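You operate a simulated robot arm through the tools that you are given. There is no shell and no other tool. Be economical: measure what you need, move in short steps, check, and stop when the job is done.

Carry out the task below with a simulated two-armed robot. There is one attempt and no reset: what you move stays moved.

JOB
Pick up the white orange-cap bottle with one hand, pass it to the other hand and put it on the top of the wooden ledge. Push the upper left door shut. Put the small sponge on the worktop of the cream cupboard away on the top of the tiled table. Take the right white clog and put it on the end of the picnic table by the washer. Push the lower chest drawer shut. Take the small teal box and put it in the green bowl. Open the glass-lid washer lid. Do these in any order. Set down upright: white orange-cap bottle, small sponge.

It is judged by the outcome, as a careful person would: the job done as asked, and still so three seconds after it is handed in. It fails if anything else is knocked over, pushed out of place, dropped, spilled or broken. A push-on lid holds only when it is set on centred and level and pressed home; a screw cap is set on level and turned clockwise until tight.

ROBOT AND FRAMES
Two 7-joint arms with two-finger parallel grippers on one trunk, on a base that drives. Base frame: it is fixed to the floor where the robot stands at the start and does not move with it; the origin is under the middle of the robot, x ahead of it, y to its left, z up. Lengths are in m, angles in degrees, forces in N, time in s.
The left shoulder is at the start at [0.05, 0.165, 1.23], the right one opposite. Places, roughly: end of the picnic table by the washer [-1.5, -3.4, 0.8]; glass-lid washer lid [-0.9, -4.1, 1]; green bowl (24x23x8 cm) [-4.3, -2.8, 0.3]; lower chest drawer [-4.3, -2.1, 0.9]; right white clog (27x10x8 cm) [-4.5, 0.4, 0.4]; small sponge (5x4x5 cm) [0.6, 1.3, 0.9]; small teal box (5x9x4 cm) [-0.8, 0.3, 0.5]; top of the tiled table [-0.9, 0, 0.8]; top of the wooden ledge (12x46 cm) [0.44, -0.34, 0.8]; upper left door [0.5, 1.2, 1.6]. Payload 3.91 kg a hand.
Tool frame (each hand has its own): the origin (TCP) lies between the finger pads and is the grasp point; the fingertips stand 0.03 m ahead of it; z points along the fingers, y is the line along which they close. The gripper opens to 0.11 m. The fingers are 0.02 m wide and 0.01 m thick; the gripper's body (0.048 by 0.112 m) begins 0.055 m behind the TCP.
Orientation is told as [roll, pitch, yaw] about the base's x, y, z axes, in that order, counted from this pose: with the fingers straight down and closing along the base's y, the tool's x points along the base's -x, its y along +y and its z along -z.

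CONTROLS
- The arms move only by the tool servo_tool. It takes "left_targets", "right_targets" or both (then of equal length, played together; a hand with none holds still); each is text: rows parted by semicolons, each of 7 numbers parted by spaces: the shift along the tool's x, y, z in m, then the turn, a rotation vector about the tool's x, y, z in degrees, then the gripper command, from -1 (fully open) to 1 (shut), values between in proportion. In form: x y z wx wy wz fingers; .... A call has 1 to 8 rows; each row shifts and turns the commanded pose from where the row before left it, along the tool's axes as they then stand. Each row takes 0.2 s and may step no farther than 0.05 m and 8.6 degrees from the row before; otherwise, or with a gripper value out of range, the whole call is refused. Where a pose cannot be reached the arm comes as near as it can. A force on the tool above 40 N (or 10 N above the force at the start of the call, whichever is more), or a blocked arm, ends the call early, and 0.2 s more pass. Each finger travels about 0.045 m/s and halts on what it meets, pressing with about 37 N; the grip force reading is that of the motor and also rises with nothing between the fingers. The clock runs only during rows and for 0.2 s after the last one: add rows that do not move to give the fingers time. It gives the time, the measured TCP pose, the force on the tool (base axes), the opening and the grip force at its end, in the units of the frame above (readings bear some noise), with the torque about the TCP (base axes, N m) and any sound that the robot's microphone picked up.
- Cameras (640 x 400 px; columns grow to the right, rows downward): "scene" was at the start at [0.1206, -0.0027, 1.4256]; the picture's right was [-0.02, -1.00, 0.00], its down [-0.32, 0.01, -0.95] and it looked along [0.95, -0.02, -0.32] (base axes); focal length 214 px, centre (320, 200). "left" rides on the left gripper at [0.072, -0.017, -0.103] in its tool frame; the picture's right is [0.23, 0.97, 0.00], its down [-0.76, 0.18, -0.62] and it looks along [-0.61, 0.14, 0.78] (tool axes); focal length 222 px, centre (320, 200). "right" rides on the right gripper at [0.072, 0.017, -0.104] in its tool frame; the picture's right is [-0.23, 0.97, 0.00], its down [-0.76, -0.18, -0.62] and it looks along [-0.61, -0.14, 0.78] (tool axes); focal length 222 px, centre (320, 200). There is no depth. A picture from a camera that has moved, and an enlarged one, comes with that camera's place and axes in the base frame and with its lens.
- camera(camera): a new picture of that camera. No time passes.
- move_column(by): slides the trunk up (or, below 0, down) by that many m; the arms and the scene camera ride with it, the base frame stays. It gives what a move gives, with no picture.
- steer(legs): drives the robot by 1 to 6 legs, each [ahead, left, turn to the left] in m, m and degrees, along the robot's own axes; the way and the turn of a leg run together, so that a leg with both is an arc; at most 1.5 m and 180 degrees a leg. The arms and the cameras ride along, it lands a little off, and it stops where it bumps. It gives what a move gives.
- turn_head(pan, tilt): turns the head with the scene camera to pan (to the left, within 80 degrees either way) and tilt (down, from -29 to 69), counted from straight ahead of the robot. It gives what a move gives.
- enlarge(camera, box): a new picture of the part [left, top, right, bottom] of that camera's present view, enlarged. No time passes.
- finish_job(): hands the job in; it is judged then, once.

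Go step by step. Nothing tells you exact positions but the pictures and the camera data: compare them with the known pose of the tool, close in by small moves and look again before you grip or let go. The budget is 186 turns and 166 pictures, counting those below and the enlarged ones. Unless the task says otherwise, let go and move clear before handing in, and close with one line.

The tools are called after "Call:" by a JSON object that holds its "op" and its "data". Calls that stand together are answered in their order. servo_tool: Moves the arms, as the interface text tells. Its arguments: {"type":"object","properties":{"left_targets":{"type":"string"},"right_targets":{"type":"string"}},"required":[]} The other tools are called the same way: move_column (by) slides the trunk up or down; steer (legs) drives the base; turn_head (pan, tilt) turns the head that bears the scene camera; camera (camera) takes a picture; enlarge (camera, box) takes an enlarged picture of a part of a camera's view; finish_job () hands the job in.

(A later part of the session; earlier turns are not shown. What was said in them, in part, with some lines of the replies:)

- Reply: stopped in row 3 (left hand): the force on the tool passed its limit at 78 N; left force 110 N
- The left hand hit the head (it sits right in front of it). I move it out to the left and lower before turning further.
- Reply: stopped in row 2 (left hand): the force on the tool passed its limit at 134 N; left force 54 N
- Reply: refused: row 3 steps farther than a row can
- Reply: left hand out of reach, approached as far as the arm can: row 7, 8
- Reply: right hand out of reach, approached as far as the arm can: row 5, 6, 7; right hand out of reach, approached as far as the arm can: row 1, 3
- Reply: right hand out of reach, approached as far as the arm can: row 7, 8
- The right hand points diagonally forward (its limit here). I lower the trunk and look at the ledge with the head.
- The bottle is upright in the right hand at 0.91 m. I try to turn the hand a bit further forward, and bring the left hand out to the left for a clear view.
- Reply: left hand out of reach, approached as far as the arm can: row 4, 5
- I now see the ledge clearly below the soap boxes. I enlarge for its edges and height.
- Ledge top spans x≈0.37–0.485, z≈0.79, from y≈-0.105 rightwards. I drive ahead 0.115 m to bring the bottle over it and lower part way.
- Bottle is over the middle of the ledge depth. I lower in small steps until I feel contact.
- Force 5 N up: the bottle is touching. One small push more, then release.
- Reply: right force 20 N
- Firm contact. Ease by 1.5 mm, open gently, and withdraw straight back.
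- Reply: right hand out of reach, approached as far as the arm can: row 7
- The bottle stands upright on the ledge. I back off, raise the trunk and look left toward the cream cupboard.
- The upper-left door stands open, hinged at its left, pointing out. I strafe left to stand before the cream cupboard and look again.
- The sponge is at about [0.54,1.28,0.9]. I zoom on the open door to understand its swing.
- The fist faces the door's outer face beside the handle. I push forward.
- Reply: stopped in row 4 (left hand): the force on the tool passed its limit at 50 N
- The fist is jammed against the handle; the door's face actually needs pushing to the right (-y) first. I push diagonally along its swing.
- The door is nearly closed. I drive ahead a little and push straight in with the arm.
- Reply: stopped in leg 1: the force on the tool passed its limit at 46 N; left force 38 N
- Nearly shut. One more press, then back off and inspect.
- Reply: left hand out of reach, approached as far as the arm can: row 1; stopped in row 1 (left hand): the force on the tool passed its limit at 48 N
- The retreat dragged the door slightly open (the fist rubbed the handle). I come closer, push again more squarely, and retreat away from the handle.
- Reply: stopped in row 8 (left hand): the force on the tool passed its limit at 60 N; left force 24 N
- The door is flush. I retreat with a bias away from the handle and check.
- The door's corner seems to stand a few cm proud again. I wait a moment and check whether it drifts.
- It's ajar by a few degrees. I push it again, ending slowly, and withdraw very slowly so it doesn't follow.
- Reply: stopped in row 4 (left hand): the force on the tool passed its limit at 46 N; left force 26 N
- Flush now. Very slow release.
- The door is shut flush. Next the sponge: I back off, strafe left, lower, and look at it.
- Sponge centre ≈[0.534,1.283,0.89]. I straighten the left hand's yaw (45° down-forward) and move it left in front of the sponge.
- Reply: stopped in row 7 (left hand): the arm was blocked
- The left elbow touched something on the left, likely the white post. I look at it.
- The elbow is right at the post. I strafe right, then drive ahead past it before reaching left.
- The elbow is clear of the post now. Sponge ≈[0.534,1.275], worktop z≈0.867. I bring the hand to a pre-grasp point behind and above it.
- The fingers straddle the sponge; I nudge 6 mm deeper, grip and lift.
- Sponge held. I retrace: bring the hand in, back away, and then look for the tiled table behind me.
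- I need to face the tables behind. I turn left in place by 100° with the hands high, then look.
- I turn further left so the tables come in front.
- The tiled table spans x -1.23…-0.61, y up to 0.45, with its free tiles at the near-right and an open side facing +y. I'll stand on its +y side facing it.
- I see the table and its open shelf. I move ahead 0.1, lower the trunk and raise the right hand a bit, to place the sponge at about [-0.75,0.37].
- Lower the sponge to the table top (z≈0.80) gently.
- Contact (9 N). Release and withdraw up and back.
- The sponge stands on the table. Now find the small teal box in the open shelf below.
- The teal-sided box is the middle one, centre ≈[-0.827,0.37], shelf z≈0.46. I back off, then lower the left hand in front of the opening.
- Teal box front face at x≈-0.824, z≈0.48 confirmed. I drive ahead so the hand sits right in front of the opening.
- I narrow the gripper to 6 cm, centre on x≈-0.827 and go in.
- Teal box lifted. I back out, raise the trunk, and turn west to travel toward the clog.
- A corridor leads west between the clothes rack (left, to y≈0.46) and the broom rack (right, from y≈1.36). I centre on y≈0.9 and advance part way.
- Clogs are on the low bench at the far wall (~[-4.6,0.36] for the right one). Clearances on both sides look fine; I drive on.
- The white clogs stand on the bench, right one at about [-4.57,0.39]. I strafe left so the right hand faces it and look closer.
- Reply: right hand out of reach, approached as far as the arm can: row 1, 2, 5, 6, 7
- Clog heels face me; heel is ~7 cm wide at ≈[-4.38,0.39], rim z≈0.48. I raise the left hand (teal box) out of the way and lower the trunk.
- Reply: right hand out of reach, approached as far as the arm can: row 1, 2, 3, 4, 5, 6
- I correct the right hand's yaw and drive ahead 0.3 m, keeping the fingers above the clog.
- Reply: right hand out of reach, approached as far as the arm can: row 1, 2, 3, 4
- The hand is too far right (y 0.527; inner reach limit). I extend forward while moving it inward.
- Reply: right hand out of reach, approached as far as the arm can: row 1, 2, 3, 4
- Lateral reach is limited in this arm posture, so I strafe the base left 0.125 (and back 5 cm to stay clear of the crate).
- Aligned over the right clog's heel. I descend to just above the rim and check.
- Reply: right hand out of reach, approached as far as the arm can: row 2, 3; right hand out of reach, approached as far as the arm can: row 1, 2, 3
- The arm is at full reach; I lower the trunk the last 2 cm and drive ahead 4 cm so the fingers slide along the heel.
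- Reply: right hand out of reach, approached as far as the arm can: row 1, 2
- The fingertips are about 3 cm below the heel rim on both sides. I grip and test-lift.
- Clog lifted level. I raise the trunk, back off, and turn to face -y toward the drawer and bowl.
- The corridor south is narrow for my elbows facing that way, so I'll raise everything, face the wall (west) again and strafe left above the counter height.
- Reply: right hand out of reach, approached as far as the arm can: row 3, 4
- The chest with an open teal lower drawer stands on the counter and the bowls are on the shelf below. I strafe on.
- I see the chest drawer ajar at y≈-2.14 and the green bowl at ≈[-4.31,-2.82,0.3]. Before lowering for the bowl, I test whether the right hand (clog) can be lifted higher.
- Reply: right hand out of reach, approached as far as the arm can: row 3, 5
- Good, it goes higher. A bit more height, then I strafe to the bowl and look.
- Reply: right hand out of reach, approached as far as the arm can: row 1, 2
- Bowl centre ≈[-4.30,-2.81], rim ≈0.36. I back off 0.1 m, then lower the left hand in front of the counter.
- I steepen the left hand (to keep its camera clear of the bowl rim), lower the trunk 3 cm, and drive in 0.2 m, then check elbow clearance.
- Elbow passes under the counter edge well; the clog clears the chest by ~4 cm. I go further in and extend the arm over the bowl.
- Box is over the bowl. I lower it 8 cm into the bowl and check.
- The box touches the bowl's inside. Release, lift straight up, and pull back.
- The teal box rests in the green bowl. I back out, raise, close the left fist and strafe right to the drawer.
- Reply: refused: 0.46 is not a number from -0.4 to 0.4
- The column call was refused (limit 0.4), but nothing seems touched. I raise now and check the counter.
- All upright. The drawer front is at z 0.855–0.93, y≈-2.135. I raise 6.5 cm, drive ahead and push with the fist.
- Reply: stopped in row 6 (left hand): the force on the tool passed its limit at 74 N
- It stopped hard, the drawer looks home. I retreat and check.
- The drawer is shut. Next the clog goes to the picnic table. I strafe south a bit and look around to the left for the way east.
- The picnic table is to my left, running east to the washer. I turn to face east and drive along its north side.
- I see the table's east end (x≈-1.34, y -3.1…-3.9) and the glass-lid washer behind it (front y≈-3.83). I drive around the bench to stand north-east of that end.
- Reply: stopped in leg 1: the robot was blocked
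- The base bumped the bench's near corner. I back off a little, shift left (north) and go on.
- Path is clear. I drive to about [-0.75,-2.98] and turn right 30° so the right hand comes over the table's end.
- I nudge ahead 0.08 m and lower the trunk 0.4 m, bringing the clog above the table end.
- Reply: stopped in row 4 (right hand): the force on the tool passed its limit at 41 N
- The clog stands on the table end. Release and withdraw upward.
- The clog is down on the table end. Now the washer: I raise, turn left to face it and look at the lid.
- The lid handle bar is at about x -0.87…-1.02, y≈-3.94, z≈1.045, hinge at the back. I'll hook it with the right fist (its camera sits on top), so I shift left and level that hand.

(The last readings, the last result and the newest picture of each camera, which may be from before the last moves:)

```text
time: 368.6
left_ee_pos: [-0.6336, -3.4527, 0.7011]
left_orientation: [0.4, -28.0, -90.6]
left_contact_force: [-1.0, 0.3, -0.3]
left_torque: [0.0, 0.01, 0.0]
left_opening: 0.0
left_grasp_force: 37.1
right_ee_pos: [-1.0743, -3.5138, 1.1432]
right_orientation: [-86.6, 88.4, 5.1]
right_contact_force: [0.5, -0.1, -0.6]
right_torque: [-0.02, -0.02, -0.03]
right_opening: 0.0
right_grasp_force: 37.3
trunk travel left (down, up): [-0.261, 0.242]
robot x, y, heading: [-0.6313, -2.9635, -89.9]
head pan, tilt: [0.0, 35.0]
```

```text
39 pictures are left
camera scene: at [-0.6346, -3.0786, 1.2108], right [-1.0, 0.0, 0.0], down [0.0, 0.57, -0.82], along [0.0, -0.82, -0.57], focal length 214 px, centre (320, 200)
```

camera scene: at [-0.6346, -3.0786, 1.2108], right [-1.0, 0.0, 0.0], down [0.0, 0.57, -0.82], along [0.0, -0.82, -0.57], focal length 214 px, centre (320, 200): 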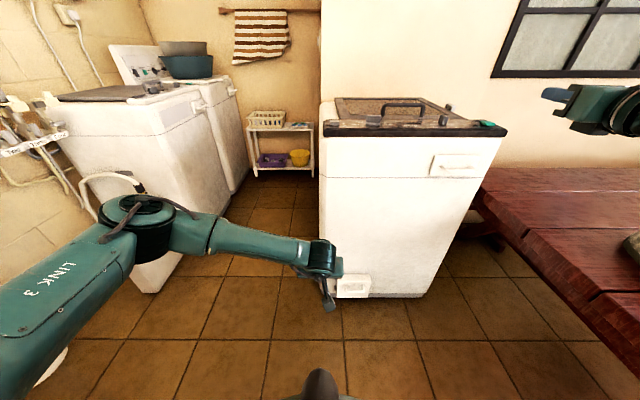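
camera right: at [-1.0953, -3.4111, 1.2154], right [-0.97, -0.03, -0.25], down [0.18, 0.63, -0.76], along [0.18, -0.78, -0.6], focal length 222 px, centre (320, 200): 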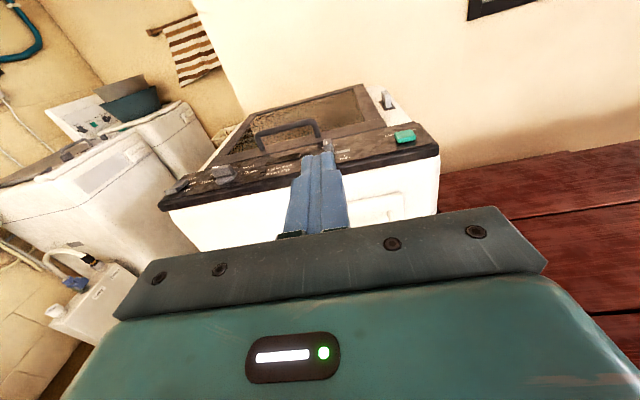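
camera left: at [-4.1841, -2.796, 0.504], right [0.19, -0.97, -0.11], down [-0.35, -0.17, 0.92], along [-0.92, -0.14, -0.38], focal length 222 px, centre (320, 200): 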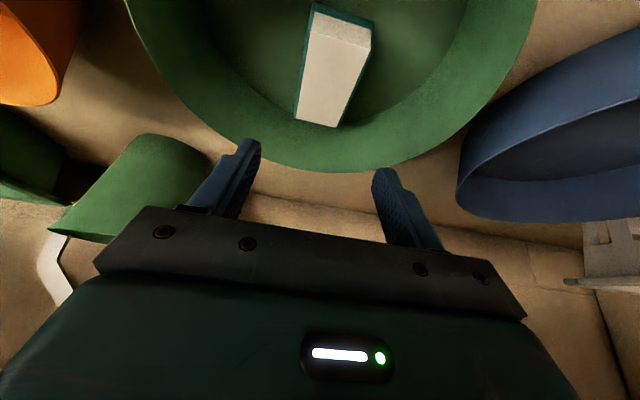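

Triangulated bar centre: [-0.95,-3.949,1.042]. I bring the right fist in line, just below bar height, then approach.

Call:
{"op": "servo_tool", "data": {"right_targets": "-0.03 -0.031 0 0 0 0 1;-0.03 -0.031 0 0 0 0 1;-0.03 -0.031 0 0 0 0 1;-0.03 -0.031 0 0 0 0 1;0 0 0 0 0 0 1"}}

Call:
{"op": "steer", "data": {"legs": [[0.3, 0, 0]]}}

Call:
{"op": "camera", "data": {"camera": "right"}}

```text
time: 369.8
left_ee_pos: [-0.6317, -3.4538, 0.7007]
left_orientation: [0.3, -28.0, -90.6]
left_contact_force: [-0.1, 0.1, 0.4]
left_torque: [-0.03, 0.0, -0.01]
left_opening: 0.0001
left_grasp_force: 37.4
right_ee_pos: [-0.9485, -3.5102, 1.0276]
right_orientation: [-86.9, 88.4, 4.6]
right_contact_force: [0.5, 0.7, -0.2]
right_torque: [0.0, -0.03, -0.02]
right_opening: 0.0
right_grasp_force: 36.8
trunk travel left (down, up): [-0.261, 0.242]
robot x, y, heading: [-0.63, -2.9614, -89.7]
head pan, tilt: [0.0, 35.0]
```

```text
time: 371.9
left_ee_pos: [-0.6305, -3.7516, 0.6995]
left_orientation: [0.3, -27.6, -90.7]
left_contact_force: [8.7, 29.3, 5.5]
left_torque: [0.54, -0.46, 0.21]
left_opening: 0.0
left_grasp_force: 36.5
right_ee_pos: [-0.9479, -3.8113, 1.028]
right_orientation: [-91.4, 88.4, 0.0]
right_contact_force: [0.0, -0.1, 0.3]
right_torque: [0.0, -0.02, 0.0]
right_opening: 0.0001
right_grasp_force: 37.1
trunk travel left (down, up): [-0.261, 0.242]
robot x, y, heading: [-0.6326, -3.2635, -90.0]
head pan, tilt: [0.0, 35.0]
```

```text
38 pictures are left
camera right: at [-0.9681, -3.7077, 1.1008], right [-0.97, -0.03, -0.25], down [0.18, 0.63, -0.76], along [0.18, -0.78, -0.6], focal length 222 px, centre (320, 200)
```

right: 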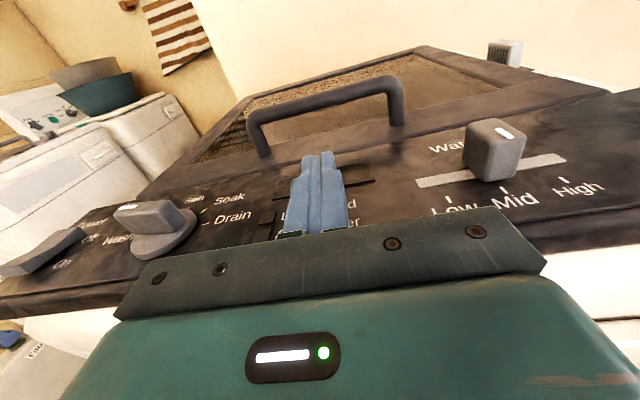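

The left fist touches the washer front, so I pull it back; the right fist goes forward under the bar at z≈1.012.

Call:
{"op": "servo_tool", "data": {"left_targets": "0.035 0 -0.019 0 0 0 1;0.035 0 -0.019 0 0 0 1;0.035 0 -0.019 0 0 0 1;0 0 0 0 0 0 1", "right_targets": "-0.016 0 0 0 0 0 1;0 0 0.04 0 0 0 1;0 0 0.04 0 0 0 1;0 0 0.02 0 0 0 1"}}

Call:
{"op": "camera", "data": {"camera": "right"}}

```text
time: 372.5
left_ee_pos: [-0.6321, -3.6814, 0.7]
left_orientation: [0.5, -27.7, -90.8]
left_contact_force: [-0.5, 0.8, 0.0]
left_torque: [0.02, 0.0, -0.02]
left_opening: 0.0
left_grasp_force: 36.8
right_ee_pos: [-0.9485, -3.8338, 1.0114]
right_orientation: [-85.1, 88.1, 6.2]
right_contact_force: [-1.2, 20.5, 5.3]
right_torque: [0.36, -0.02, -0.36]
right_opening: 0.0001
right_grasp_force: 37.2
trunk travel left (down, up): [-0.261, 0.242]
robot x, y, heading: [-0.6343, -3.2594, -90.0]
head pan, tilt: [0.0, 35.0]
stopped in row 2 (right hand): the force on the tool passed its limit at 135 N (the readings are from after the stop); the commanded pose is now the measured one
```

```text
37 pictures are left
camera right: at [-0.9685, -3.7308, 1.0837], right [-0.97, -0.02, -0.26], down [0.19, 0.63, -0.75], along [0.18, -0.78, -0.6], focal length 222 px, centre (320, 200)
```

right: 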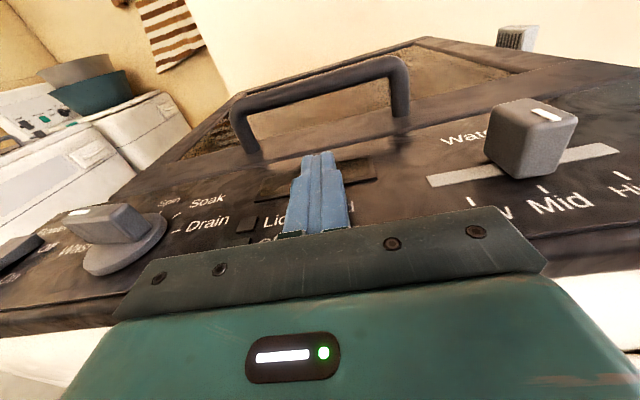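

The hand body met the panel's raised front edge. I raise the hand, tilt it 25° down, and re-approach along the finger line.

Call:
{"op": "servo_tool", "data": {"right_targets": "0.015 0 -0.02 0 0 0 1;0.035 0 0 0 0 0 1;0.01 0 0 0 -8.3 0 1;0 0 0 0 -8.3 0 1;0 0 0 0 -8.3 0 1;0 0 0 0 0 0 1"}}

Call:
{"op": "camera", "data": {"camera": "right"}}

Call:
{"op": "enlarge", "data": {"camera": "scene", "box": [320, 40, 540, 200]}}

```text
time: 373.9
left_ee_pos: [-0.6328, -3.683, 0.6987]
left_orientation: [0.5, -27.6, -90.7]
left_contact_force: [0.3, -0.6, -0.6]
left_torque: [0.0, -0.03, 0.0]
left_opening: 0.0
left_grasp_force: 37.3
right_ee_pos: [-1.0069, -3.812, 1.05]
right_orientation: [-4.7, 64.9, 87.6]
right_contact_force: [0.1, 0.2, 0.0]
right_torque: [0.01, 0.02, 0.0]
right_opening: 0.0
right_grasp_force: 36.9
right hand out of reach, approached as far as the arm can: row 3, 4, 5
trunk travel left (down, up): [-0.261, 0.242]
robot x, y, heading: [-0.6354, -3.2597, -90.1]
head pan, tilt: [0.0, 35.0]
```

```text
36 pictures are left
camera right: at [-1.0284, -3.75, 1.1587], right [-0.97, 0.07, -0.24], down [0.16, 0.89, -0.42], along [0.19, -0.44, -0.88], focal length 222 px, centre (320, 200)
```

right: 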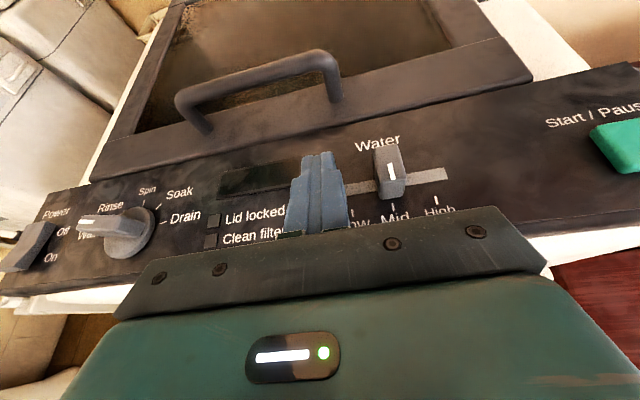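

```text
2.50 times, centred on (430, 120) of scene
camera zoom: at [-0.6342, -3.381, 1.2108], right [-1.0, 0.0, 0.0], down [0.0, 0.57, -0.82], along [0.0, -0.82, -0.57], focal length 536 px, centre (45, 400)
```

zoom: 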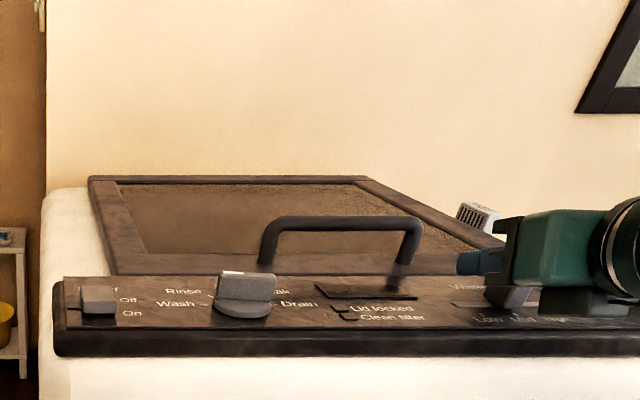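

Tilting pushed the hand outward; I strafe left 5.7 cm to re-centre and move to the pre-hook point.

Call:
{"op": "steer", "data": {"legs": [[0, 0.057, 0]]}}

Call:
{"op": "servo_tool", "data": {"right_targets": "0.012 0 0.033 0 0 0 1;0.0116 0 0.033 0 0 0 1;0 0 0 0 0 0 1"}}

Call:
{"op": "camera", "data": {"camera": "right"}}

Call:
{"op": "enlarge", "data": {"camera": "scene", "box": [320, 40, 540, 200]}}

```text
time: 375.1
left_ee_pos: [-0.5754, -3.6837, 0.6991]
left_orientation: [0.5, -27.5, -90.9]
left_contact_force: [0.1, -0.1, -0.2]
left_torque: [-0.01, -0.01, 0.02]
left_opening: 0.0
left_grasp_force: 36.9
right_ee_pos: [-0.9518, -3.8121, 1.05]
right_orientation: [-4.7, 64.9, 87.6]
right_contact_force: [0.0, 0.6, 0.9]
right_torque: [-0.03, 0.01, 0.01]
right_opening: 0.0
right_grasp_force: 37.2
trunk travel left (down, up): [-0.261, 0.242]
robot x, y, heading: [-0.5716, -3.264, -90.1]
head pan, tilt: [0.0, 35.0]
```

```text
time: 375.9
left_ee_pos: [-0.5745, -3.6843, 0.6999]
left_orientation: [0.4, -27.4, -90.9]
left_contact_force: [-0.1, 0.3, 0.0]
left_torque: [-0.03, -0.01, -0.01]
left_opening: 0.0
left_grasp_force: 36.8
right_ee_pos: [-0.9515, -3.8815, 1.0424]
right_orientation: [-5.1, 64.8, 87.5]
right_contact_force: [0.6, -0.2, 0.0]
right_torque: [0.02, -0.01, 0.03]
right_opening: 0.0
right_grasp_force: 36.9
right hand out of reach, approached as far as the arm can: row 2
trunk travel left (down, up): [-0.261, 0.242]
robot x, y, heading: [-0.5772, -3.261, -90.3]
head pan, tilt: [0.0, 35.0]
```

```text
34 pictures are left
camera right: at [-0.9738, -3.8193, 1.1508], right [-0.97, 0.06, -0.24], down [0.16, 0.89, -0.42], along [0.19, -0.45, -0.87], focal length 222 px, centre (320, 200)
```

right: 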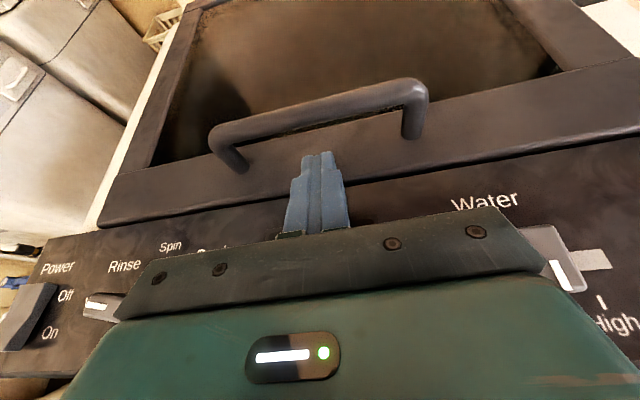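

```text
2.50 times, centred on (430, 120) of scene
camera zoom: at [-0.5782, -3.381, 1.2108], right [-1.0, 0.0, 0.0], down [0.0, 0.57, -0.82], along [0.0, -0.82, -0.57], focal length 536 px, centre (45, 400)
```

zoom: 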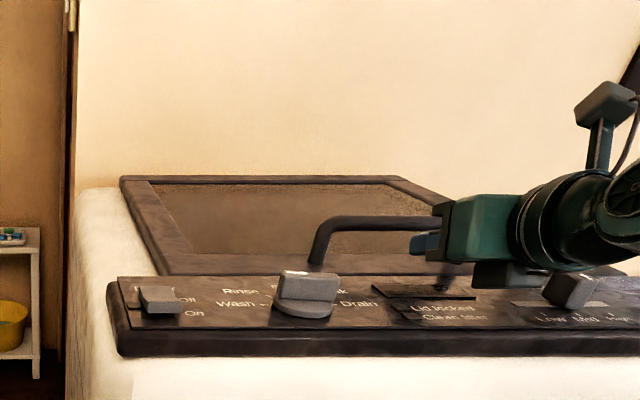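

Lined up beneath the bar. I advance 6 cm along the fingers.

Call:
{"op": "servo_tool", "data": {"right_targets": "0 0 0.02 0 0 0 1;0 0 0.02 0 0 0 1;0 0 0.02 0 0 0 1;0 0 0 0 0 0 1"}}

Call:
{"op": "camera", "data": {"camera": "right"}}

```text
time: 376.9
left_ee_pos: [-0.5762, -3.6834, 0.6999]
left_orientation: [0.5, -27.6, -90.9]
left_contact_force: [-0.1, -0.6, 0.8]
left_torque: [-0.01, 0.05, 0.0]
left_opening: 0.0001
left_grasp_force: 36.8
right_ee_pos: [-0.9508, -3.9356, 1.0227]
right_orientation: [-4.9, 65.7, 87.6]
right_contact_force: [-1.2, 3.4, 18.1]
right_torque: [-0.36, 0.01, 0.01]
right_opening: 0.0001
right_grasp_force: 37.2
right hand out of reach, approached as far as the arm can: row 3
trunk travel left (down, up): [-0.261, 0.242]
robot x, y, heading: [-0.5786, -3.2655, -89.9]
head pan, tilt: [0.0, 35.0]
```

```text
32 pictures are left
camera right: at [-0.9736, -3.872, 1.1295], right [-0.97, 0.06, -0.24], down [0.16, 0.89, -0.43], along [0.19, -0.46, -0.87], focal length 222 px, centre (320, 200)
```

right: 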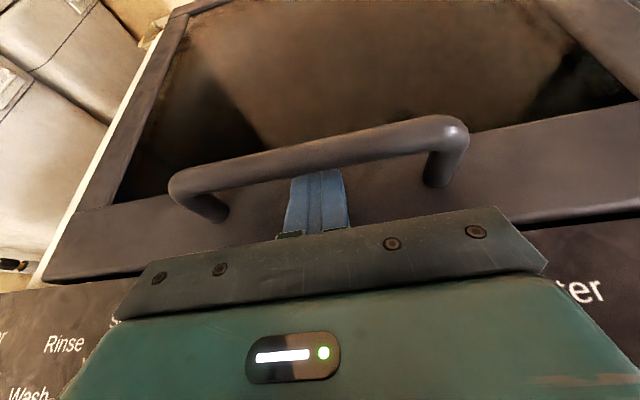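

The fingers are under the bar. I lift along the lid's arc.

Call:
{"op": "servo_tool", "data": {"right_targets": "0.015 0 -0.003 0 0 0 1;0.03 0 -0.007 0 0 0 1;0.03 0 -0.006 0 0 0 1;0.035 0 -0.003 0 0 0 1;0.035 0 -0.001 0 0 0 1"}}

Call:
{"op": "camera", "data": {"camera": "scene"}}

```text
time: 378.1
left_ee_pos: [-0.5757, -3.6831, 0.6996]
left_orientation: [0.5, -27.5, -90.8]
left_contact_force: [0.6, 0.5, 0.6]
left_torque: [-0.02, 0.02, 0.0]
left_opening: 0.0
left_grasp_force: 36.9
right_ee_pos: [-0.9769, -3.9756, 1.15]
right_orientation: [-4.9, 64.8, 87.8]
right_contact_force: [1.4, -0.3, -2.5]
right_torque: [0.02, 0.03, 0.02]
right_opening: 0.0001
right_grasp_force: 36.8
right hand out of reach, approached as far as the arm can: row 1, 2, 3
trunk travel left (down, up): [-0.261, 0.242]
robot x, y, heading: [-0.5784, -3.2626, -90.1]
head pan, tilt: [0.0, 35.0]
```

```text
31 pictures are left
camera scene: at [-0.5782, -3.3812, 1.2107], right [-1.0, 0.0, 0.0], down [0.0, 0.57, -0.82], along [0.0, -0.82, -0.57], focal length 214 px, centre (320, 200)
```

scene: 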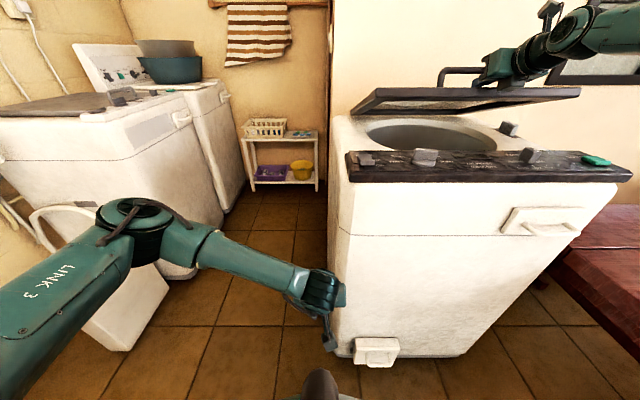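

The lid is rising easily (~20°). I continue the arc up and back.

Call:
{"op": "servo_tool", "data": {"right_targets": "0.036 0 0.004 0 0 0 1;0.036 0 0.004 0 0 0 1;0.0345 0 0.01 0 0 0 1;0.0345 0 0.01 0 0 0 1;0.03 0 0.015 0 0 0 1;0.03 0 0.018 0 0 0 1"}}

Call:
{"op": "camera", "data": {"camera": "scene"}}

```text
time: 379.4
left_ee_pos: [-0.5761, -3.6832, 0.7001]
left_orientation: [0.4, -27.4, -90.8]
left_contact_force: [-0.2, 0.6, 0.6]
left_torque: [0.0, -0.01, -0.02]
left_opening: 0.0
left_grasp_force: 37.1
right_ee_pos: [-0.9923, -3.9956, 1.2021]
right_orientation: [-4.8, 65.0, 87.8]
right_contact_force: [0.4, 0.0, -0.1]
right_torque: [-0.07, -0.02, 0.01]
right_opening: 0.0001
right_grasp_force: 36.8
right hand out of reach, approached as far as the arm can: row 1, 2, 3, 4, 5, 6
trunk travel left (down, up): [-0.261, 0.242]
robot x, y, heading: [-0.5792, -3.2635, -90.1]
head pan, tilt: [0.0, 35.0]
```

```text
30 pictures are left
camera scene: at [-0.5782, -3.3807, 1.2108], right [-1.0, 0.0, 0.0], down [0.0, 0.57, -0.82], along [0.0, -0.82, -0.57], focal length 214 px, centre (320, 200)
```

scene: 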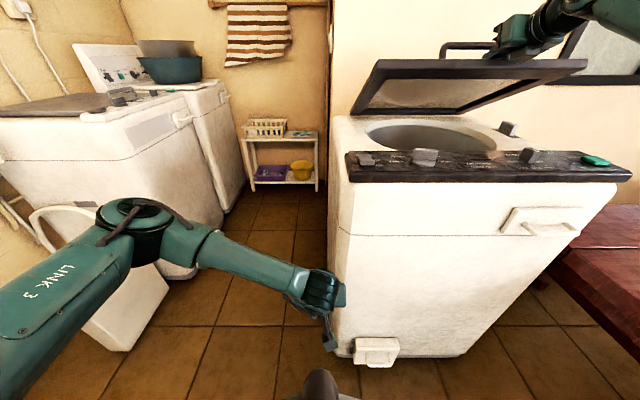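

The right arm is at its forward reach and the lid is ~27° up. I pull the left hand back, then move base forward and trunk up in small alternating steps to carry the lid on.

Call:
{"op": "servo_tool", "data": {"left_targets": "0.035 0 -0.019 0 0 0 1;0.035 0 -0.019 0 0 0 1;0.035 0 -0.019 0 0 0 1"}}

Call:
{"op": "steer", "data": {"legs": [[0.06, 0, 0]]}}

Call:
{"op": "move_column", "data": {"by": 0.08}}

Call:
{"op": "steer", "data": {"legs": [[0.06, 0, 0]]}}

Call:
{"op": "camera", "data": {"camera": "scene"}}

```text
time: 380.2
left_ee_pos: [-0.5719, -3.5633, 0.7038]
left_orientation: [0.6, -27.6, -90.7]
left_contact_force: [-0.4, -0.8, 0.0]
left_torque: [-0.03, 0.01, 0.01]
left_opening: 0.0003
left_grasp_force: 36.9
right_ee_pos: [-0.9928, -3.996, 1.2026]
right_orientation: [-4.7, 64.8, 88.0]
right_contact_force: [0.0, 2.0, -0.5]
right_torque: [-0.03, -0.04, -0.01]
right_opening: 0.0
right_grasp_force: 37.2
trunk travel left (down, up): [-0.261, 0.242]
robot x, y, heading: [-0.5732, -3.2631, -90.2]
head pan, tilt: [0.0, 35.0]
```

```text
time: 381.1
left_ee_pos: [-0.573, -3.5939, 0.7042]
left_orientation: [0.4, -27.6, -90.7]
left_contact_force: [-0.2, -0.1, 0.5]
left_torque: [0.04, -0.01, 0.0]
left_opening: 0.0
left_grasp_force: 36.8
right_ee_pos: [-0.991, -4.023, 1.2096]
right_orientation: [-3.5, 65.3, 89.1]
right_contact_force: [3.5, 7.1, 4.1]
right_torque: [0.19, 0.18, -0.62]
right_opening: 0.0002
right_grasp_force: 37.1
trunk travel left (down, up): [-0.261, 0.242]
robot x, y, heading: [-0.5751, -3.29, -90.3]
head pan, tilt: [0.0, 35.0]
stopped in leg 1: the force on the tool passed its limit at 75 N (the readings are from after the stop); the commanded pose is now the measured one
```

```text
time: 382.3
left_ee_pos: [-0.5718, -3.594, 0.783]
left_orientation: [0.5, -27.5, -90.9]
left_contact_force: [-0.3, 0.1, -0.1]
left_torque: [0.01, 0.01, 0.03]
left_opening: 0.0001
left_grasp_force: 37.0
right_ee_pos: [-0.9923, -4.0247, 1.2889]
right_orientation: [-3.7, 65.3, 88.9]
right_contact_force: [0.2, -0.2, 0.1]
right_torque: [0.0, 0.03, 0.01]
right_opening: 0.0
right_grasp_force: 36.6
trunk travel left (down, up): [-0.341, 0.162]
robot x, y, heading: [-0.578, -3.2903, -90.3]
head pan, tilt: [0.0, 35.0]
```

```text
time: 383.2
left_ee_pos: [-0.5722, -3.6228, 0.7845]
left_orientation: [0.4, -27.6, -90.9]
left_contact_force: [0.1, -0.7, -0.9]
left_torque: [0.02, 0.03, 0.0]
left_opening: 0.0
left_grasp_force: 37.4
right_ee_pos: [-0.9918, -4.0494, 1.2956]
right_orientation: [-3.2, 65.5, 89.3]
right_contact_force: [2.3, 9.0, 5.2]
right_torque: [1.46, 0.31, 0.03]
right_opening: 0.0003
right_grasp_force: 36.9
trunk travel left (down, up): [-0.341, 0.162]
robot x, y, heading: [-0.5762, -3.3213, -90.2]
head pan, tilt: [0.0, 35.0]
stopped in leg 1: the force on the tool passed its limit at 62 N (the readings are from after the stop); the commanded pose is now the measured one
```

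```text
29 pictures are left
camera scene: at [-0.5777, -3.4391, 1.2909], right [-1.0, 0.0, 0.0], down [0.0, 0.57, -0.82], along [0.0, -0.82, -0.57], focal length 214 px, centre (320, 200)
```

scene: 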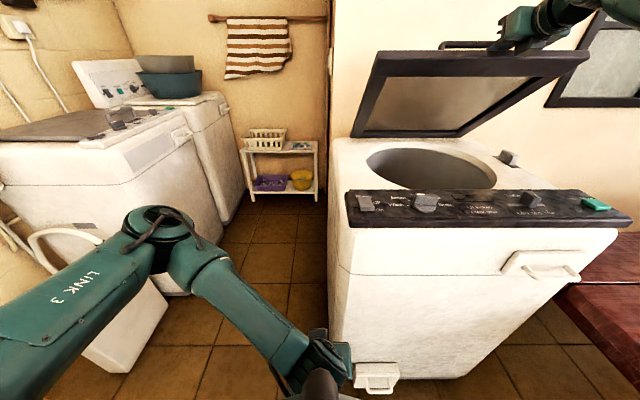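

The lid is ~45° open and staying with the hand. I continue: trunk up, then push back.

Call:
{"op": "move_column", "data": {"by": 0.07}}

Call:
{"op": "servo_tool", "data": {"right_targets": "0.01 0 0.012 0 0 0 1;0.01 0 0.014 0 0 0 1;0.01 0 0.014 0 0 0 1"}}

Call:
{"op": "steer", "data": {"legs": [[0.04, 0, 0]]}}

Call:
{"op": "camera", "data": {"camera": "scene"}}

```text
time: 383.9
left_ee_pos: [-0.5725, -3.6234, 0.8213]
left_orientation: [0.5, -27.5, -90.8]
left_contact_force: [0.0, 0.6, 0.1]
left_torque: [0.02, 0.02, 0.02]
left_opening: 0.0
left_grasp_force: 36.8
right_ee_pos: [-0.9915, -4.0531, 1.3164]
right_orientation: [-2.5, 63.6, 90.2]
right_contact_force: [-0.3, 0.0, 1.5]
right_torque: [0.08, 0.03, 0.02]
right_opening: 0.0
right_grasp_force: 36.9
trunk travel left (down, up): [-0.379, 0.124]
robot x, y, heading: [-0.5756, -3.3289, -90.1]
head pan, tilt: [0.0, 35.0]
stopped: the force on the tool passed its limit at 47 N (the readings are from after the stop); the commanded pose is now the measured one
```

```text
time: 384.7
left_ee_pos: [-0.5731, -3.624, 0.8221]
left_orientation: [0.3, -27.6, -90.8]
left_contact_force: [0.6, -0.4, 0.0]
left_torque: [0.03, 0.0, 0.01]
left_opening: 0.0
left_grasp_force: 37.1
right_ee_pos: [-0.9905, -4.0573, 1.3149]
right_orientation: [-2.5, 63.8, 90.2]
right_contact_force: [1.9, 6.0, 6.0]
right_torque: [0.21, -0.11, 0.05]
right_opening: 0.0
right_grasp_force: 36.8
right hand out of reach, approached as far as the arm can: row 1, 2, 3
trunk travel left (down, up): [-0.379, 0.124]
robot x, y, heading: [-0.575, -3.3224, -90.0]
head pan, tilt: [0.0, 35.0]
```

```text
time: 385.5
left_ee_pos: [-0.5726, -3.6362, 0.822]
left_orientation: [0.2, -27.7, -90.9]
left_contact_force: [0.4, -0.7, -0.3]
left_torque: [-0.01, -0.03, 0.0]
left_opening: 0.0001
left_grasp_force: 36.5
right_ee_pos: [-0.9899, -4.0642, 1.3225]
right_orientation: [-2.8, 63.8, 90.1]
right_contact_force: [4.1, 19.8, 11.3]
right_torque: [3.12, 0.5, -0.08]
right_opening: 0.0
right_grasp_force: 36.9
trunk travel left (down, up): [-0.379, 0.124]
robot x, y, heading: [-0.5745, -3.3405, -90.2]
head pan, tilt: [0.0, 35.0]
stopped in leg 1: the force on the tool passed its limit at 53 N (the readings are from after the stop); the commanded pose is now the measured one
```

```text
28 pictures are left
camera scene: at [-0.5766, -3.4519, 1.3288], right [-1.0, 0.0, 0.0], down [0.0, 0.57, -0.82], along [0.0, -0.82, -0.57], focal length 214 px, centre (320, 200)
```

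scene: 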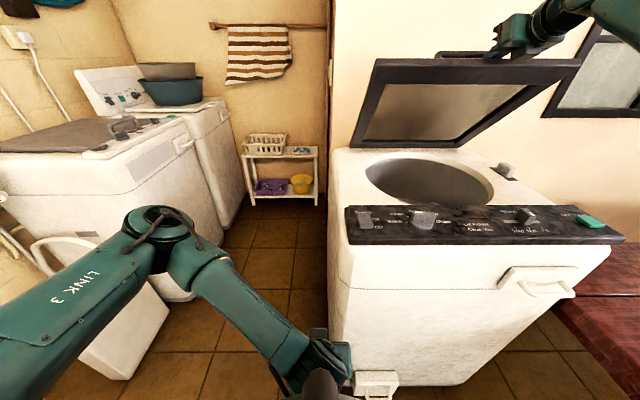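

The lid is ~55° open but my right hand's reach ends. I bring the left hand up, pointing forward, to get under the lid and push it on.

Call:
{"op": "servo_tool", "data": {"left_targets": "-0.021 0 -0.040 0 -8.5 0 1;-0.027 0 -0.036 0 -8.5 0 1;-0.032 0 -0.032 0 -8.5 0 1;-0.047 0 -0.011 0 -8.5 0 1;-0.049 0 -0.0033 0 -8.5 0 1;-0.0485 0 0.004 0 -8.5 0 1;-0.047 0 0.011 0 -8.5 0 1;-0.045 0 0.02 0 0 0 1"}}

Call:
{"op": "camera", "data": {"camera": "scene"}}

```text
time: 387.3
left_ee_pos: [-0.5715, -3.7401, 1.1784]
left_orientation: [7.6, -87.2, -98.5]
left_contact_force: [0.0, -0.6, -0.5]
left_torque: [-0.02, 0.02, 0.02]
left_opening: 0.0001
left_grasp_force: 37.3
right_ee_pos: [-0.9889, -4.0641, 1.3234]
right_orientation: [-2.9, 64.0, 89.9]
right_contact_force: [4.3, 22.5, 17.2]
right_torque: [2.36, 0.07, 0.21]
right_opening: 0.0
right_grasp_force: 36.2
trunk travel left (down, up): [-0.379, 0.124]
robot x, y, heading: [-0.5774, -3.3407, -90.4]
head pan, tilt: [0.0, 35.0]
```

```text
27 pictures are left
camera scene: at [-0.5763, -3.4511, 1.329], right [-1.0, 0.0, 0.0], down [0.0, 0.57, -0.82], along [0.0, -0.82, -0.57], focal length 214 px, centre (320, 200)
```

scene: 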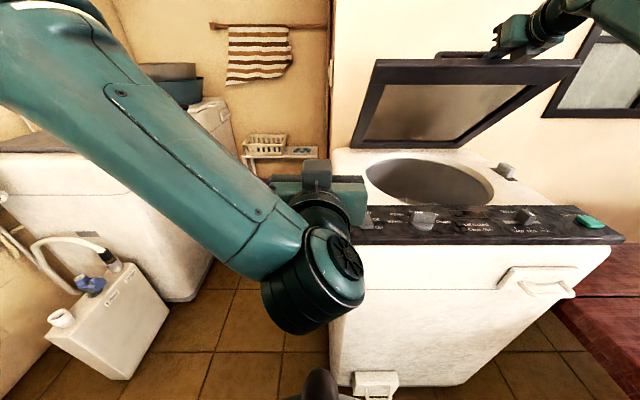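

Left fist is level in front. I slide it right and forward underneath the raised lid edge.

Call:
{"op": "servo_tool", "data": {"left_targets": "-0.045 0 0 0 0 0 1;0 -0.043 0.02 0 0 0 1;0 -0.043 0.02 0 0 0 1;0 -0.043 0.02 0 0 0 1;0 -0.043 0.02 0 0 0 1;0 0 0.045 0 0 0 1;0 0 0.045 0 0 0 1;0 0 0.045 0 0 0 1"}}

Call:
{"op": "camera", "data": {"camera": "scene"}}

Call:
{"op": "camera", "data": {"camera": "left"}}

```text
time: 389.1
left_ee_pos: [-0.7508, -3.9536, 1.2123]
left_orientation: [6.8, -87.3, -97.5]
left_contact_force: [-0.2, 0.9, -0.7]
left_torque: [-0.02, 0.03, 0.01]
left_opening: 0.0001
left_grasp_force: 36.7
right_ee_pos: [-0.9901, -4.0652, 1.3234]
right_orientation: [-2.8, 64.0, 89.9]
right_contact_force: [4.1, 20.3, 16.6]
right_torque: [1.82, 0.35, 0.17]
right_opening: 0.0001
right_grasp_force: 36.8
trunk travel left (down, up): [-0.379, 0.124]
robot x, y, heading: [-0.5792, -3.3362, -90.2]
head pan, tilt: [0.0, 35.0]
```

```text
26 pictures are left
camera scene: at [-0.5763, -3.4514, 1.329], right [-1.0, 0.0, 0.0], down [0.0, 0.57, -0.82], along [0.0, -0.82, -0.57], focal length 214 px, centre (320, 200)
```

scene: 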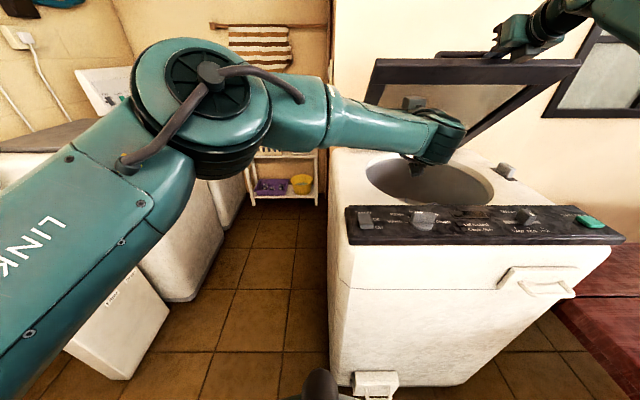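

```text
25 pictures are left
camera left: at [-0.7662, -3.8473, 1.1442], right [0.98, 0.0, -0.22], down [0.18, 0.58, 0.79], along [0.13, -0.81, 0.57], focal length 222 px, centre (320, 200)
```

left: 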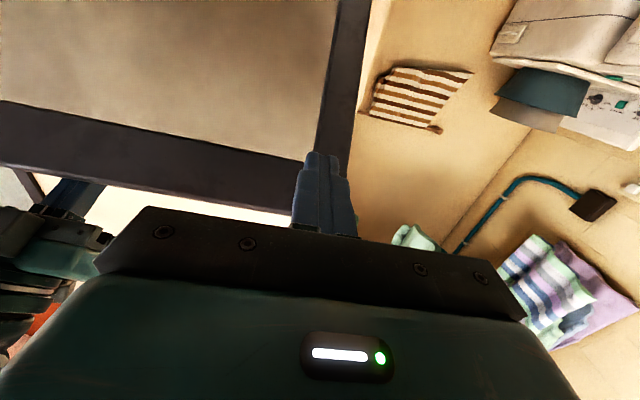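

The left fist is under the lid near its east side. I shift it 4.5 cm inward, a bit deeper, then up until it supports the lid.

Call:
{"op": "servo_tool", "data": {"left_targets": "0 -0.045 0 0 0 0 1;0 0 0.03 0 0 0 1;-0.02 0 0.005 0 0 0 1;-0.02 0 0.005 0 0 0 1;-0.02 0 0.01 0 0 0 1;-0.02 0 0.01 0 0 0 1;-0.02 0 0.015 0 0 0 1"}}

Call:
{"op": "camera", "data": {"camera": "scene"}}

```text
time: 390.7
left_ee_pos: [-0.7262, -4.0151, 1.2838]
left_orientation: [5.4, -87.1, -96.3]
left_contact_force: [2.6, 19.9, -9.9]
left_torque: [0.16, -0.01, 0.13]
left_opening: 0.0001
left_grasp_force: 36.5
left hand out of reach, approached as far as the arm can: row 1, 2, 4, 5, 6, 7
right_ee_pos: [-0.9899, -4.0662, 1.3241]
right_orientation: [-2.7, 64.3, 89.9]
right_contact_force: [0.2, 1.4, 23.5]
right_torque: [1.93, 0.36, 0.17]
right_opening: 0.0
right_grasp_force: 36.5
trunk travel left (down, up): [-0.379, 0.124]
robot x, y, heading: [-0.5779, -3.3409, -90.1]
head pan, tilt: [0.0, 35.0]
```

```text
24 pictures are left
camera scene: at [-0.5763, -3.4515, 1.3289], right [-1.0, 0.0, 0.0], down [0.0, 0.57, -0.82], along [0.0, -0.82, -0.57], focal length 214 px, centre (320, 200)
```

scene: 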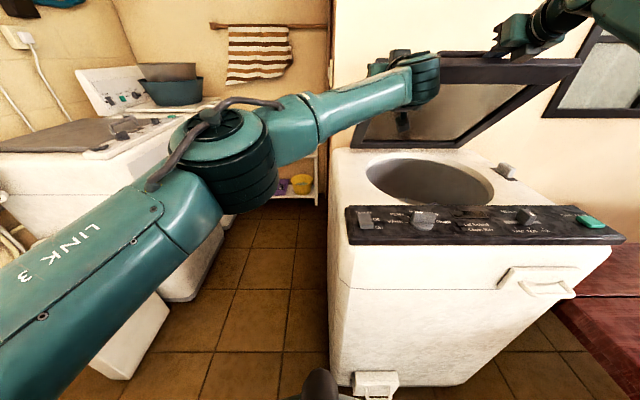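

The left fist carries the lid. I unhook the right fist backwards along its own line.

Call:
{"op": "servo_tool", "data": {"right_targets": "-0.003 0 -0.02 0 0 0 1;0 0 -0.025 0 0 0 1;0 0 -0.03 0 0 0 1;0 0 -0.04 0 0 0 1;0 0 -0.04 0 0 0 1"}}

Call:
{"op": "camera", "data": {"camera": "scene"}}

```text
time: 391.9
left_ee_pos: [-0.7253, -4.0212, 1.2818]
left_orientation: [7.7, -87.0, -98.4]
left_contact_force: [0.4, -0.2, 0.0]
left_torque: [-0.01, 0.0, -0.02]
left_opening: 0.0
left_grasp_force: 36.9
right_ee_pos: [-1.0001, -3.9306, 1.3839]
right_orientation: [-3.2, 63.5, 89.7]
right_contact_force: [0.5, 0.5, -0.7]
right_torque: [0.02, 0.01, 0.0]
right_opening: 0.0001
right_grasp_force: 36.5
right hand out of reach, approached as far as the arm can: row 1
trunk travel left (down, up): [-0.379, 0.124]
robot x, y, heading: [-0.5744, -3.3391, -90.3]
head pan, tilt: [0.0, 35.0]
```

```text
23 pictures are left
camera scene: at [-0.5784, -3.4556, 1.3285], right [-1.0, 0.0, 0.0], down [0.0, 0.57, -0.82], along [0.0, -0.82, -0.57], focal length 214 px, centre (320, 200)
```

scene: 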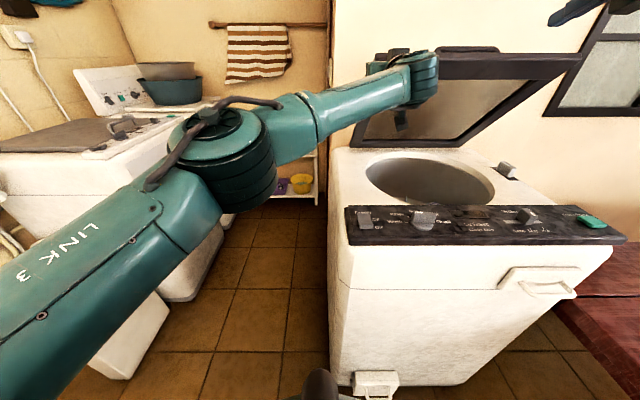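

The lid stays up by itself (~45°). Now I level the right fist, lower it in front of the lid and use it from underneath to push further.

Call:
{"op": "servo_tool", "data": {"right_targets": "0 0 -0.02 0 8.3 0 1;0 0 -0.01 0 8.3 0 1;0 0 0 0 8.3 0 1;-0.045 0 0 0 0 0 1;-0.045 0 0 0 0 0 1;-0.04 0 0 0 0 0 1;0 0 0 0 0 0 1"}}

Call:
{"op": "camera", "data": {"camera": "right"}}

```text
time: 393.5
left_ee_pos: [-0.7253, -4.0219, 1.282]
left_orientation: [7.2, -86.9, -97.9]
left_contact_force: [-0.6, 0.4, 0.4]
left_torque: [-0.01, 0.03, 0.02]
left_opening: 0.0001
left_grasp_force: 37.1
right_ee_pos: [-0.9987, -3.8996, 1.2654]
right_orientation: [-40.7, 87.9, 51.8]
right_contact_force: [0.1, -0.7, 0.0]
right_torque: [-0.03, -0.04, -0.01]
right_opening: 0.0
right_grasp_force: 37.6
trunk travel left (down, up): [-0.379, 0.124]
robot x, y, heading: [-0.5751, -3.3395, -90.0]
head pan, tilt: [0.0, 35.0]
```

```text
22 pictures are left
camera right: at [-1.02, -3.7989, 1.3404], right [-0.97, -0.03, -0.25], down [0.17, 0.65, -0.74], along [0.19, -0.76, -0.62], focal length 222 px, centre (320, 200)
```

right: 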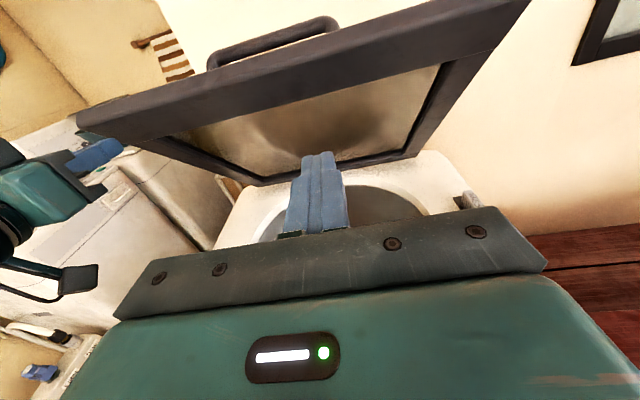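

I lower the left hand out of the way, drive 9 cm closer, then push the lid along its arc with the right fist.

Call:
{"op": "servo_tool", "data": {"left_targets": "0.03 0 -0.03 0 0 0 1;0.03 0 -0.04 0 0 0 1;0 0 -0.045 0 0 0 1;0 0.02 -0.04 0 0 0 1"}}

Call:
{"op": "steer", "data": {"legs": [[0.09, 0, 0]]}}

Call:
{"op": "servo_tool", "data": {"right_targets": "0 0 0.03 0 0 0 1;0.01 0 0.02 0 0 0 1;0.02 0 0.02 0 0 0 1;0.02 0 0.02 0 0 0 1;0.02 0 0.025 0 0 0 1;0.02 0 0.03 0 0 0 1;0.015 0 0.03 0 0 0 1;0.015 0 0.03 0 0 0 1"}}

Call:
{"op": "camera", "data": {"camera": "scene"}}

```text
time: 394.5
left_ee_pos: [-0.7042, -3.8633, 1.2309]
left_orientation: [6.8, -87.0, -97.3]
left_contact_force: [0.3, -0.6, 1.4]
left_torque: [0.0, 0.02, 0.0]
left_opening: 0.0001
left_grasp_force: 36.8
right_ee_pos: [-0.9976, -3.8992, 1.267]
right_orientation: [-40.8, 88.0, 51.6]
right_contact_force: [-0.3, -0.5, -0.2]
right_torque: [-0.01, 0.0, 0.01]
right_opening: 0.0
right_grasp_force: 37.1
trunk travel left (down, up): [-0.379, 0.124]
robot x, y, heading: [-0.5753, -3.3371, -90.1]
head pan, tilt: [0.0, 35.0]
```

```text
time: 395.6
left_ee_pos: [-0.7054, -3.9545, 1.23]
left_orientation: [7.5, -86.9, -98.1]
left_contact_force: [-0.6, -0.4, 0.4]
left_torque: [-0.01, 0.04, 0.01]
left_opening: 0.0
left_grasp_force: 36.7
right_ee_pos: [-0.9985, -3.9914, 1.2652]
right_orientation: [-40.3, 87.9, 52.3]
right_contact_force: [-0.5, 0.6, -0.1]
right_torque: [-0.03, 0.01, 0.0]
right_opening: 0.0
right_grasp_force: 36.8
trunk travel left (down, up): [-0.379, 0.124]
robot x, y, heading: [-0.5746, -3.4306, -90.1]
head pan, tilt: [0.0, 35.0]
```

```text
time: 397.4
left_ee_pos: [-0.7057, -3.9534, 1.2298]
left_orientation: [8.0, -87.0, -98.7]
left_contact_force: [0.1, 0.0, 0.7]
left_torque: [0.03, -0.02, 0.02]
left_opening: 0.0001
left_grasp_force: 37.1
right_ee_pos: [-0.994, -4.1791, 1.3699]
right_orientation: [-42.4, 87.9, 50.2]
right_contact_force: [-0.5, 0.2, -0.4]
right_torque: [0.02, -0.02, -0.01]
right_opening: 0.0
right_grasp_force: 37.9
right hand out of reach, approached as far as the arm can: row 8
trunk travel left (down, up): [-0.379, 0.124]
robot x, y, heading: [-0.5774, -3.4288, -90.1]
head pan, tilt: [0.0, 35.0]
```

```text
21 pictures are left
camera scene: at [-0.5788, -3.5468, 1.3285], right [-1.0, 0.0, 0.0], down [0.0, 0.57, -0.82], along [0.0, -0.82, -0.57], focal length 214 px, centre (320, 200)
```

scene: 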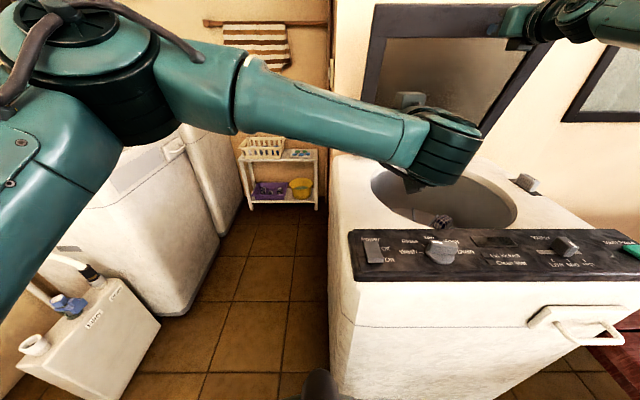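

The lid is ~65° open. I drive 5 cm closer and push the remaining way gently.

Call:
{"op": "steer", "data": {"legs": [[0.05, 0, 0]]}}

Call:
{"op": "servo_tool", "data": {"right_targets": "0.005 0 0.02 0 0 0 1;0 0 0.02 0 0 0 1;0 0 0.02 0 0 0 1;0 0 0.02 0 0 0 1"}}

Call:
{"op": "turn_head", "data": {"pan": -15, "tilt": 15}}

Call:
{"op": "camera", "data": {"camera": "scene"}}

```text
time: 398.4
left_ee_pos: [-0.7028, -3.9839, 1.2314]
left_orientation: [7.6, -86.9, -98.4]
left_contact_force: [0.4, 0.5, 0.0]
left_torque: [0.0, 0.01, -0.04]
left_opening: 0.0
left_grasp_force: 37.1
right_ee_pos: [-0.9921, -4.209, 1.3695]
right_orientation: [-42.2, 88.0, 50.1]
right_contact_force: [-0.3, 0.1, 1.1]
right_torque: [0.01, 0.02, -0.02]
right_opening: 0.0
right_grasp_force: 37.0
trunk travel left (down, up): [-0.379, 0.124]
robot x, y, heading: [-0.5716, -3.4586, -90.4]
head pan, tilt: [0.0, 35.0]
stopped in leg 1: the robot was blocked; the commanded pose is now the measured one
```

```text
time: 399.4
left_ee_pos: [-0.7044, -3.9844, 1.2305]
left_orientation: [7.8, -87.0, -98.6]
left_contact_force: [0.1, 0.0, 0.9]
left_torque: [0.01, -0.01, -0.03]
left_opening: 0.0
left_grasp_force: 37.2
right_ee_pos: [-0.9937, -4.2199, 1.3688]
right_orientation: [-41.0, 87.9, 51.3]
right_contact_force: [-0.3, -0.5, 0.3]
right_torque: [0.01, 0.02, -0.01]
right_opening: 0.0
right_grasp_force: 36.9
right hand out of reach, approached as far as the arm can: row 1, 2, 3, 4
trunk travel left (down, up): [-0.379, 0.124]
robot x, y, heading: [-0.5729, -3.4583, -90.3]
head pan, tilt: [0.0, 35.0]
```

```text
time: 400.2
left_ee_pos: [-0.7024, -3.9847, 1.2303]
left_orientation: [7.9, -87.0, -98.5]
left_contact_force: [0.0, 0.1, -0.7]
left_torque: [0.0, -0.02, -0.01]
left_opening: 0.0001
left_grasp_force: 37.1
right_ee_pos: [-0.9934, -4.22, 1.3692]
right_orientation: [-41.0, 88.0, 51.4]
right_contact_force: [-0.3, 1.0, 0.8]
right_torque: [0.01, 0.0, 0.0]
right_opening: 0.0
right_grasp_force: 37.2
trunk travel left (down, up): [-0.379, 0.124]
robot x, y, heading: [-0.5736, -3.4624, -90.1]
head pan, tilt: [-15.0, 15.0]
```

```text
20 pictures are left
camera scene: at [-0.6, -3.5809, 1.3603], right [-0.96, 0.26, 0.0], down [0.07, 0.25, -0.97], along [-0.25, -0.93, -0.26], focal length 214 px, centre (320, 200)
```

scene: 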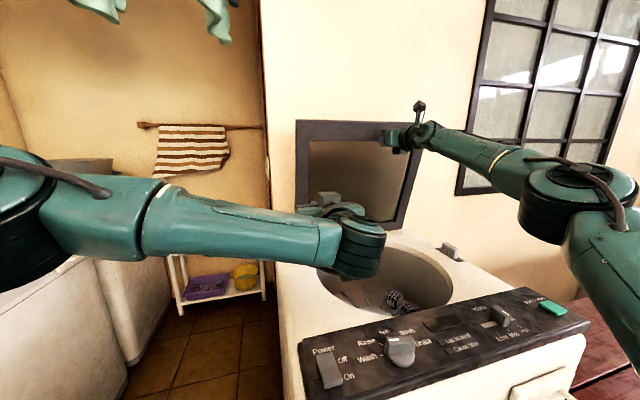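

The lid is ~77° open and staying. I gain a few cm more by easing back and turning left so the right shoulder comes forward, pushing the lid close to upright.

Call:
{"op": "steer", "data": {"legs": [[-0.02, 0, 0], [0, 0, 12]]}}

Call:
{"op": "camera", "data": {"camera": "scene"}}

```text
time: 401.8
left_ee_pos: [-0.593, -3.9806, 1.2302]
left_orientation: [7.5, -87.1, -86.3]
left_contact_force: [0.4, 0.0, 0.1]
left_torque: [0.0, 0.0, -0.04]
left_opening: 0.0001
left_grasp_force: 37.4
right_ee_pos: [-0.8276, -4.2701, 1.3692]
right_orientation: [-40.4, 87.9, 63.7]
right_contact_force: [0.7, 0.4, 0.8]
right_torque: [0.0, 0.01, -0.02]
right_opening: 0.0
right_grasp_force: 37.2
trunk travel left (down, up): [-0.379, 0.124]
robot x, y, heading: [-0.5729, -3.4448, -78.4]
head pan, tilt: [-15.0, 15.0]
```

```text
19 pictures are left
camera scene: at [-0.5745, -3.5636, 1.3604], right [-1.0, 0.06, 0.0], down [0.01, 0.26, -0.97], along [-0.06, -0.96, -0.26], focal length 214 px, centre (320, 200)
```

scene: 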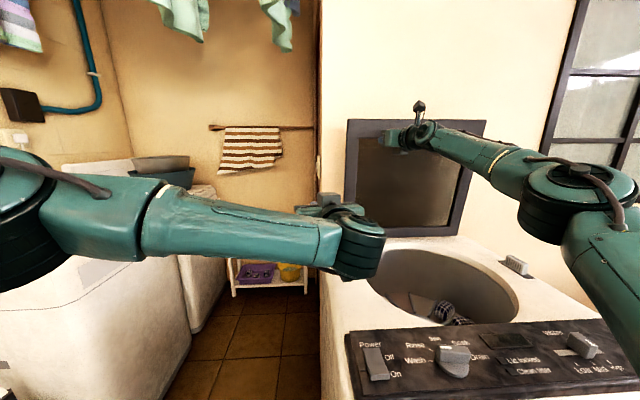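

The lid is nearly upright. I withdraw and check that it stays.

Call:
{"op": "steer", "data": {"legs": [[-0.3, 0, 0]]}}

Call:
{"op": "servo_tool", "data": {"right_targets": "0 0 0 0 0 0 1;0 0 0 0 0 0 1;0 0 0 0 0 0 1;0 0 0 0 0 0 1;0 0 0 0 0 0 1;0 0 0 0 0 0 1;0 0 0 0 0 0 1;0 0 0 0 0 0 1"}}

Call:
{"op": "camera", "data": {"camera": "scene"}}

```text
time: 403.8
left_ee_pos: [-0.6563, -3.683, 1.23]
left_orientation: [7.8, -87.0, -87.1]
left_contact_force: [0.2, 0.5, 0.2]
left_torque: [0.02, 0.01, -0.02]
left_opening: 0.0002
left_grasp_force: 36.9
right_ee_pos: [-0.8923, -3.9711, 1.3701]
right_orientation: [-41.2, 87.9, 62.7]
right_contact_force: [-0.2, 0.0, 0.2]
right_torque: [0.0, 0.02, 0.0]
right_opening: 0.0001
right_grasp_force: 37.3
trunk travel left (down, up): [-0.379, 0.124]
robot x, y, heading: [-0.6379, -3.1456, -78.7]
head pan, tilt: [-15.0, 15.0]
```

```text
time: 405.6
left_ee_pos: [-0.656, -3.6842, 1.2302]
left_orientation: [7.8, -87.0, -87.0]
left_contact_force: [0.2, 0.3, -0.5]
left_torque: [-0.03, -0.03, -0.01]
left_opening: 0.0003
left_grasp_force: 37.1
right_ee_pos: [-0.8921, -3.9721, 1.3697]
right_orientation: [-40.7, 87.9, 63.3]
right_contact_force: [-0.3, 0.3, -0.8]
right_torque: [0.01, 0.0, -0.02]
right_opening: 0.0
right_grasp_force: 37.0
trunk travel left (down, up): [-0.379, 0.124]
robot x, y, heading: [-0.6345, -3.1466, -78.5]
head pan, tilt: [-15.0, 15.0]
```

```text
18 pictures are left
camera scene: at [-0.6359, -3.2665, 1.3604], right [-1.0, 0.06, 0.0], down [0.02, 0.26, -0.97], along [-0.06, -0.96, -0.26], focal length 214 px, centre (320, 200)
```

scene: 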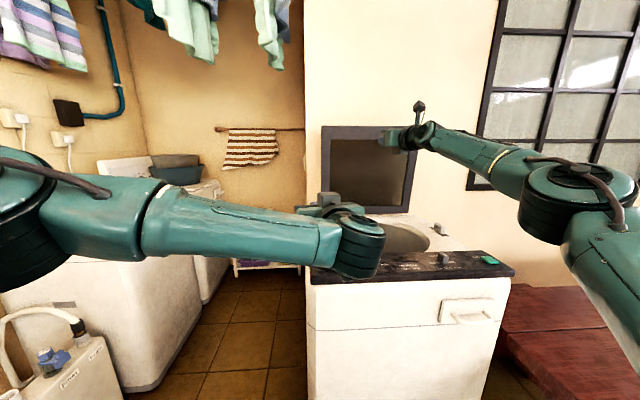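

The lid stands open on its own, and the other six parts were checked as I did them. Both hands are clear, so I hand the job in.

Call:
{"op": "finish_job", "data": {}}

```text
The job is handed in.
```

I handed in the job with all seven parts done and seen in place on camera: bottle on the ledge, upper left door shut, sponge on the tiled table, clog on the picnic table end, lower drawer shut, teal box in the green bowl and washer lid open. On the way the robot bumped the picnic bench once and pressed the washer front a few times. I saw nothing displaced.
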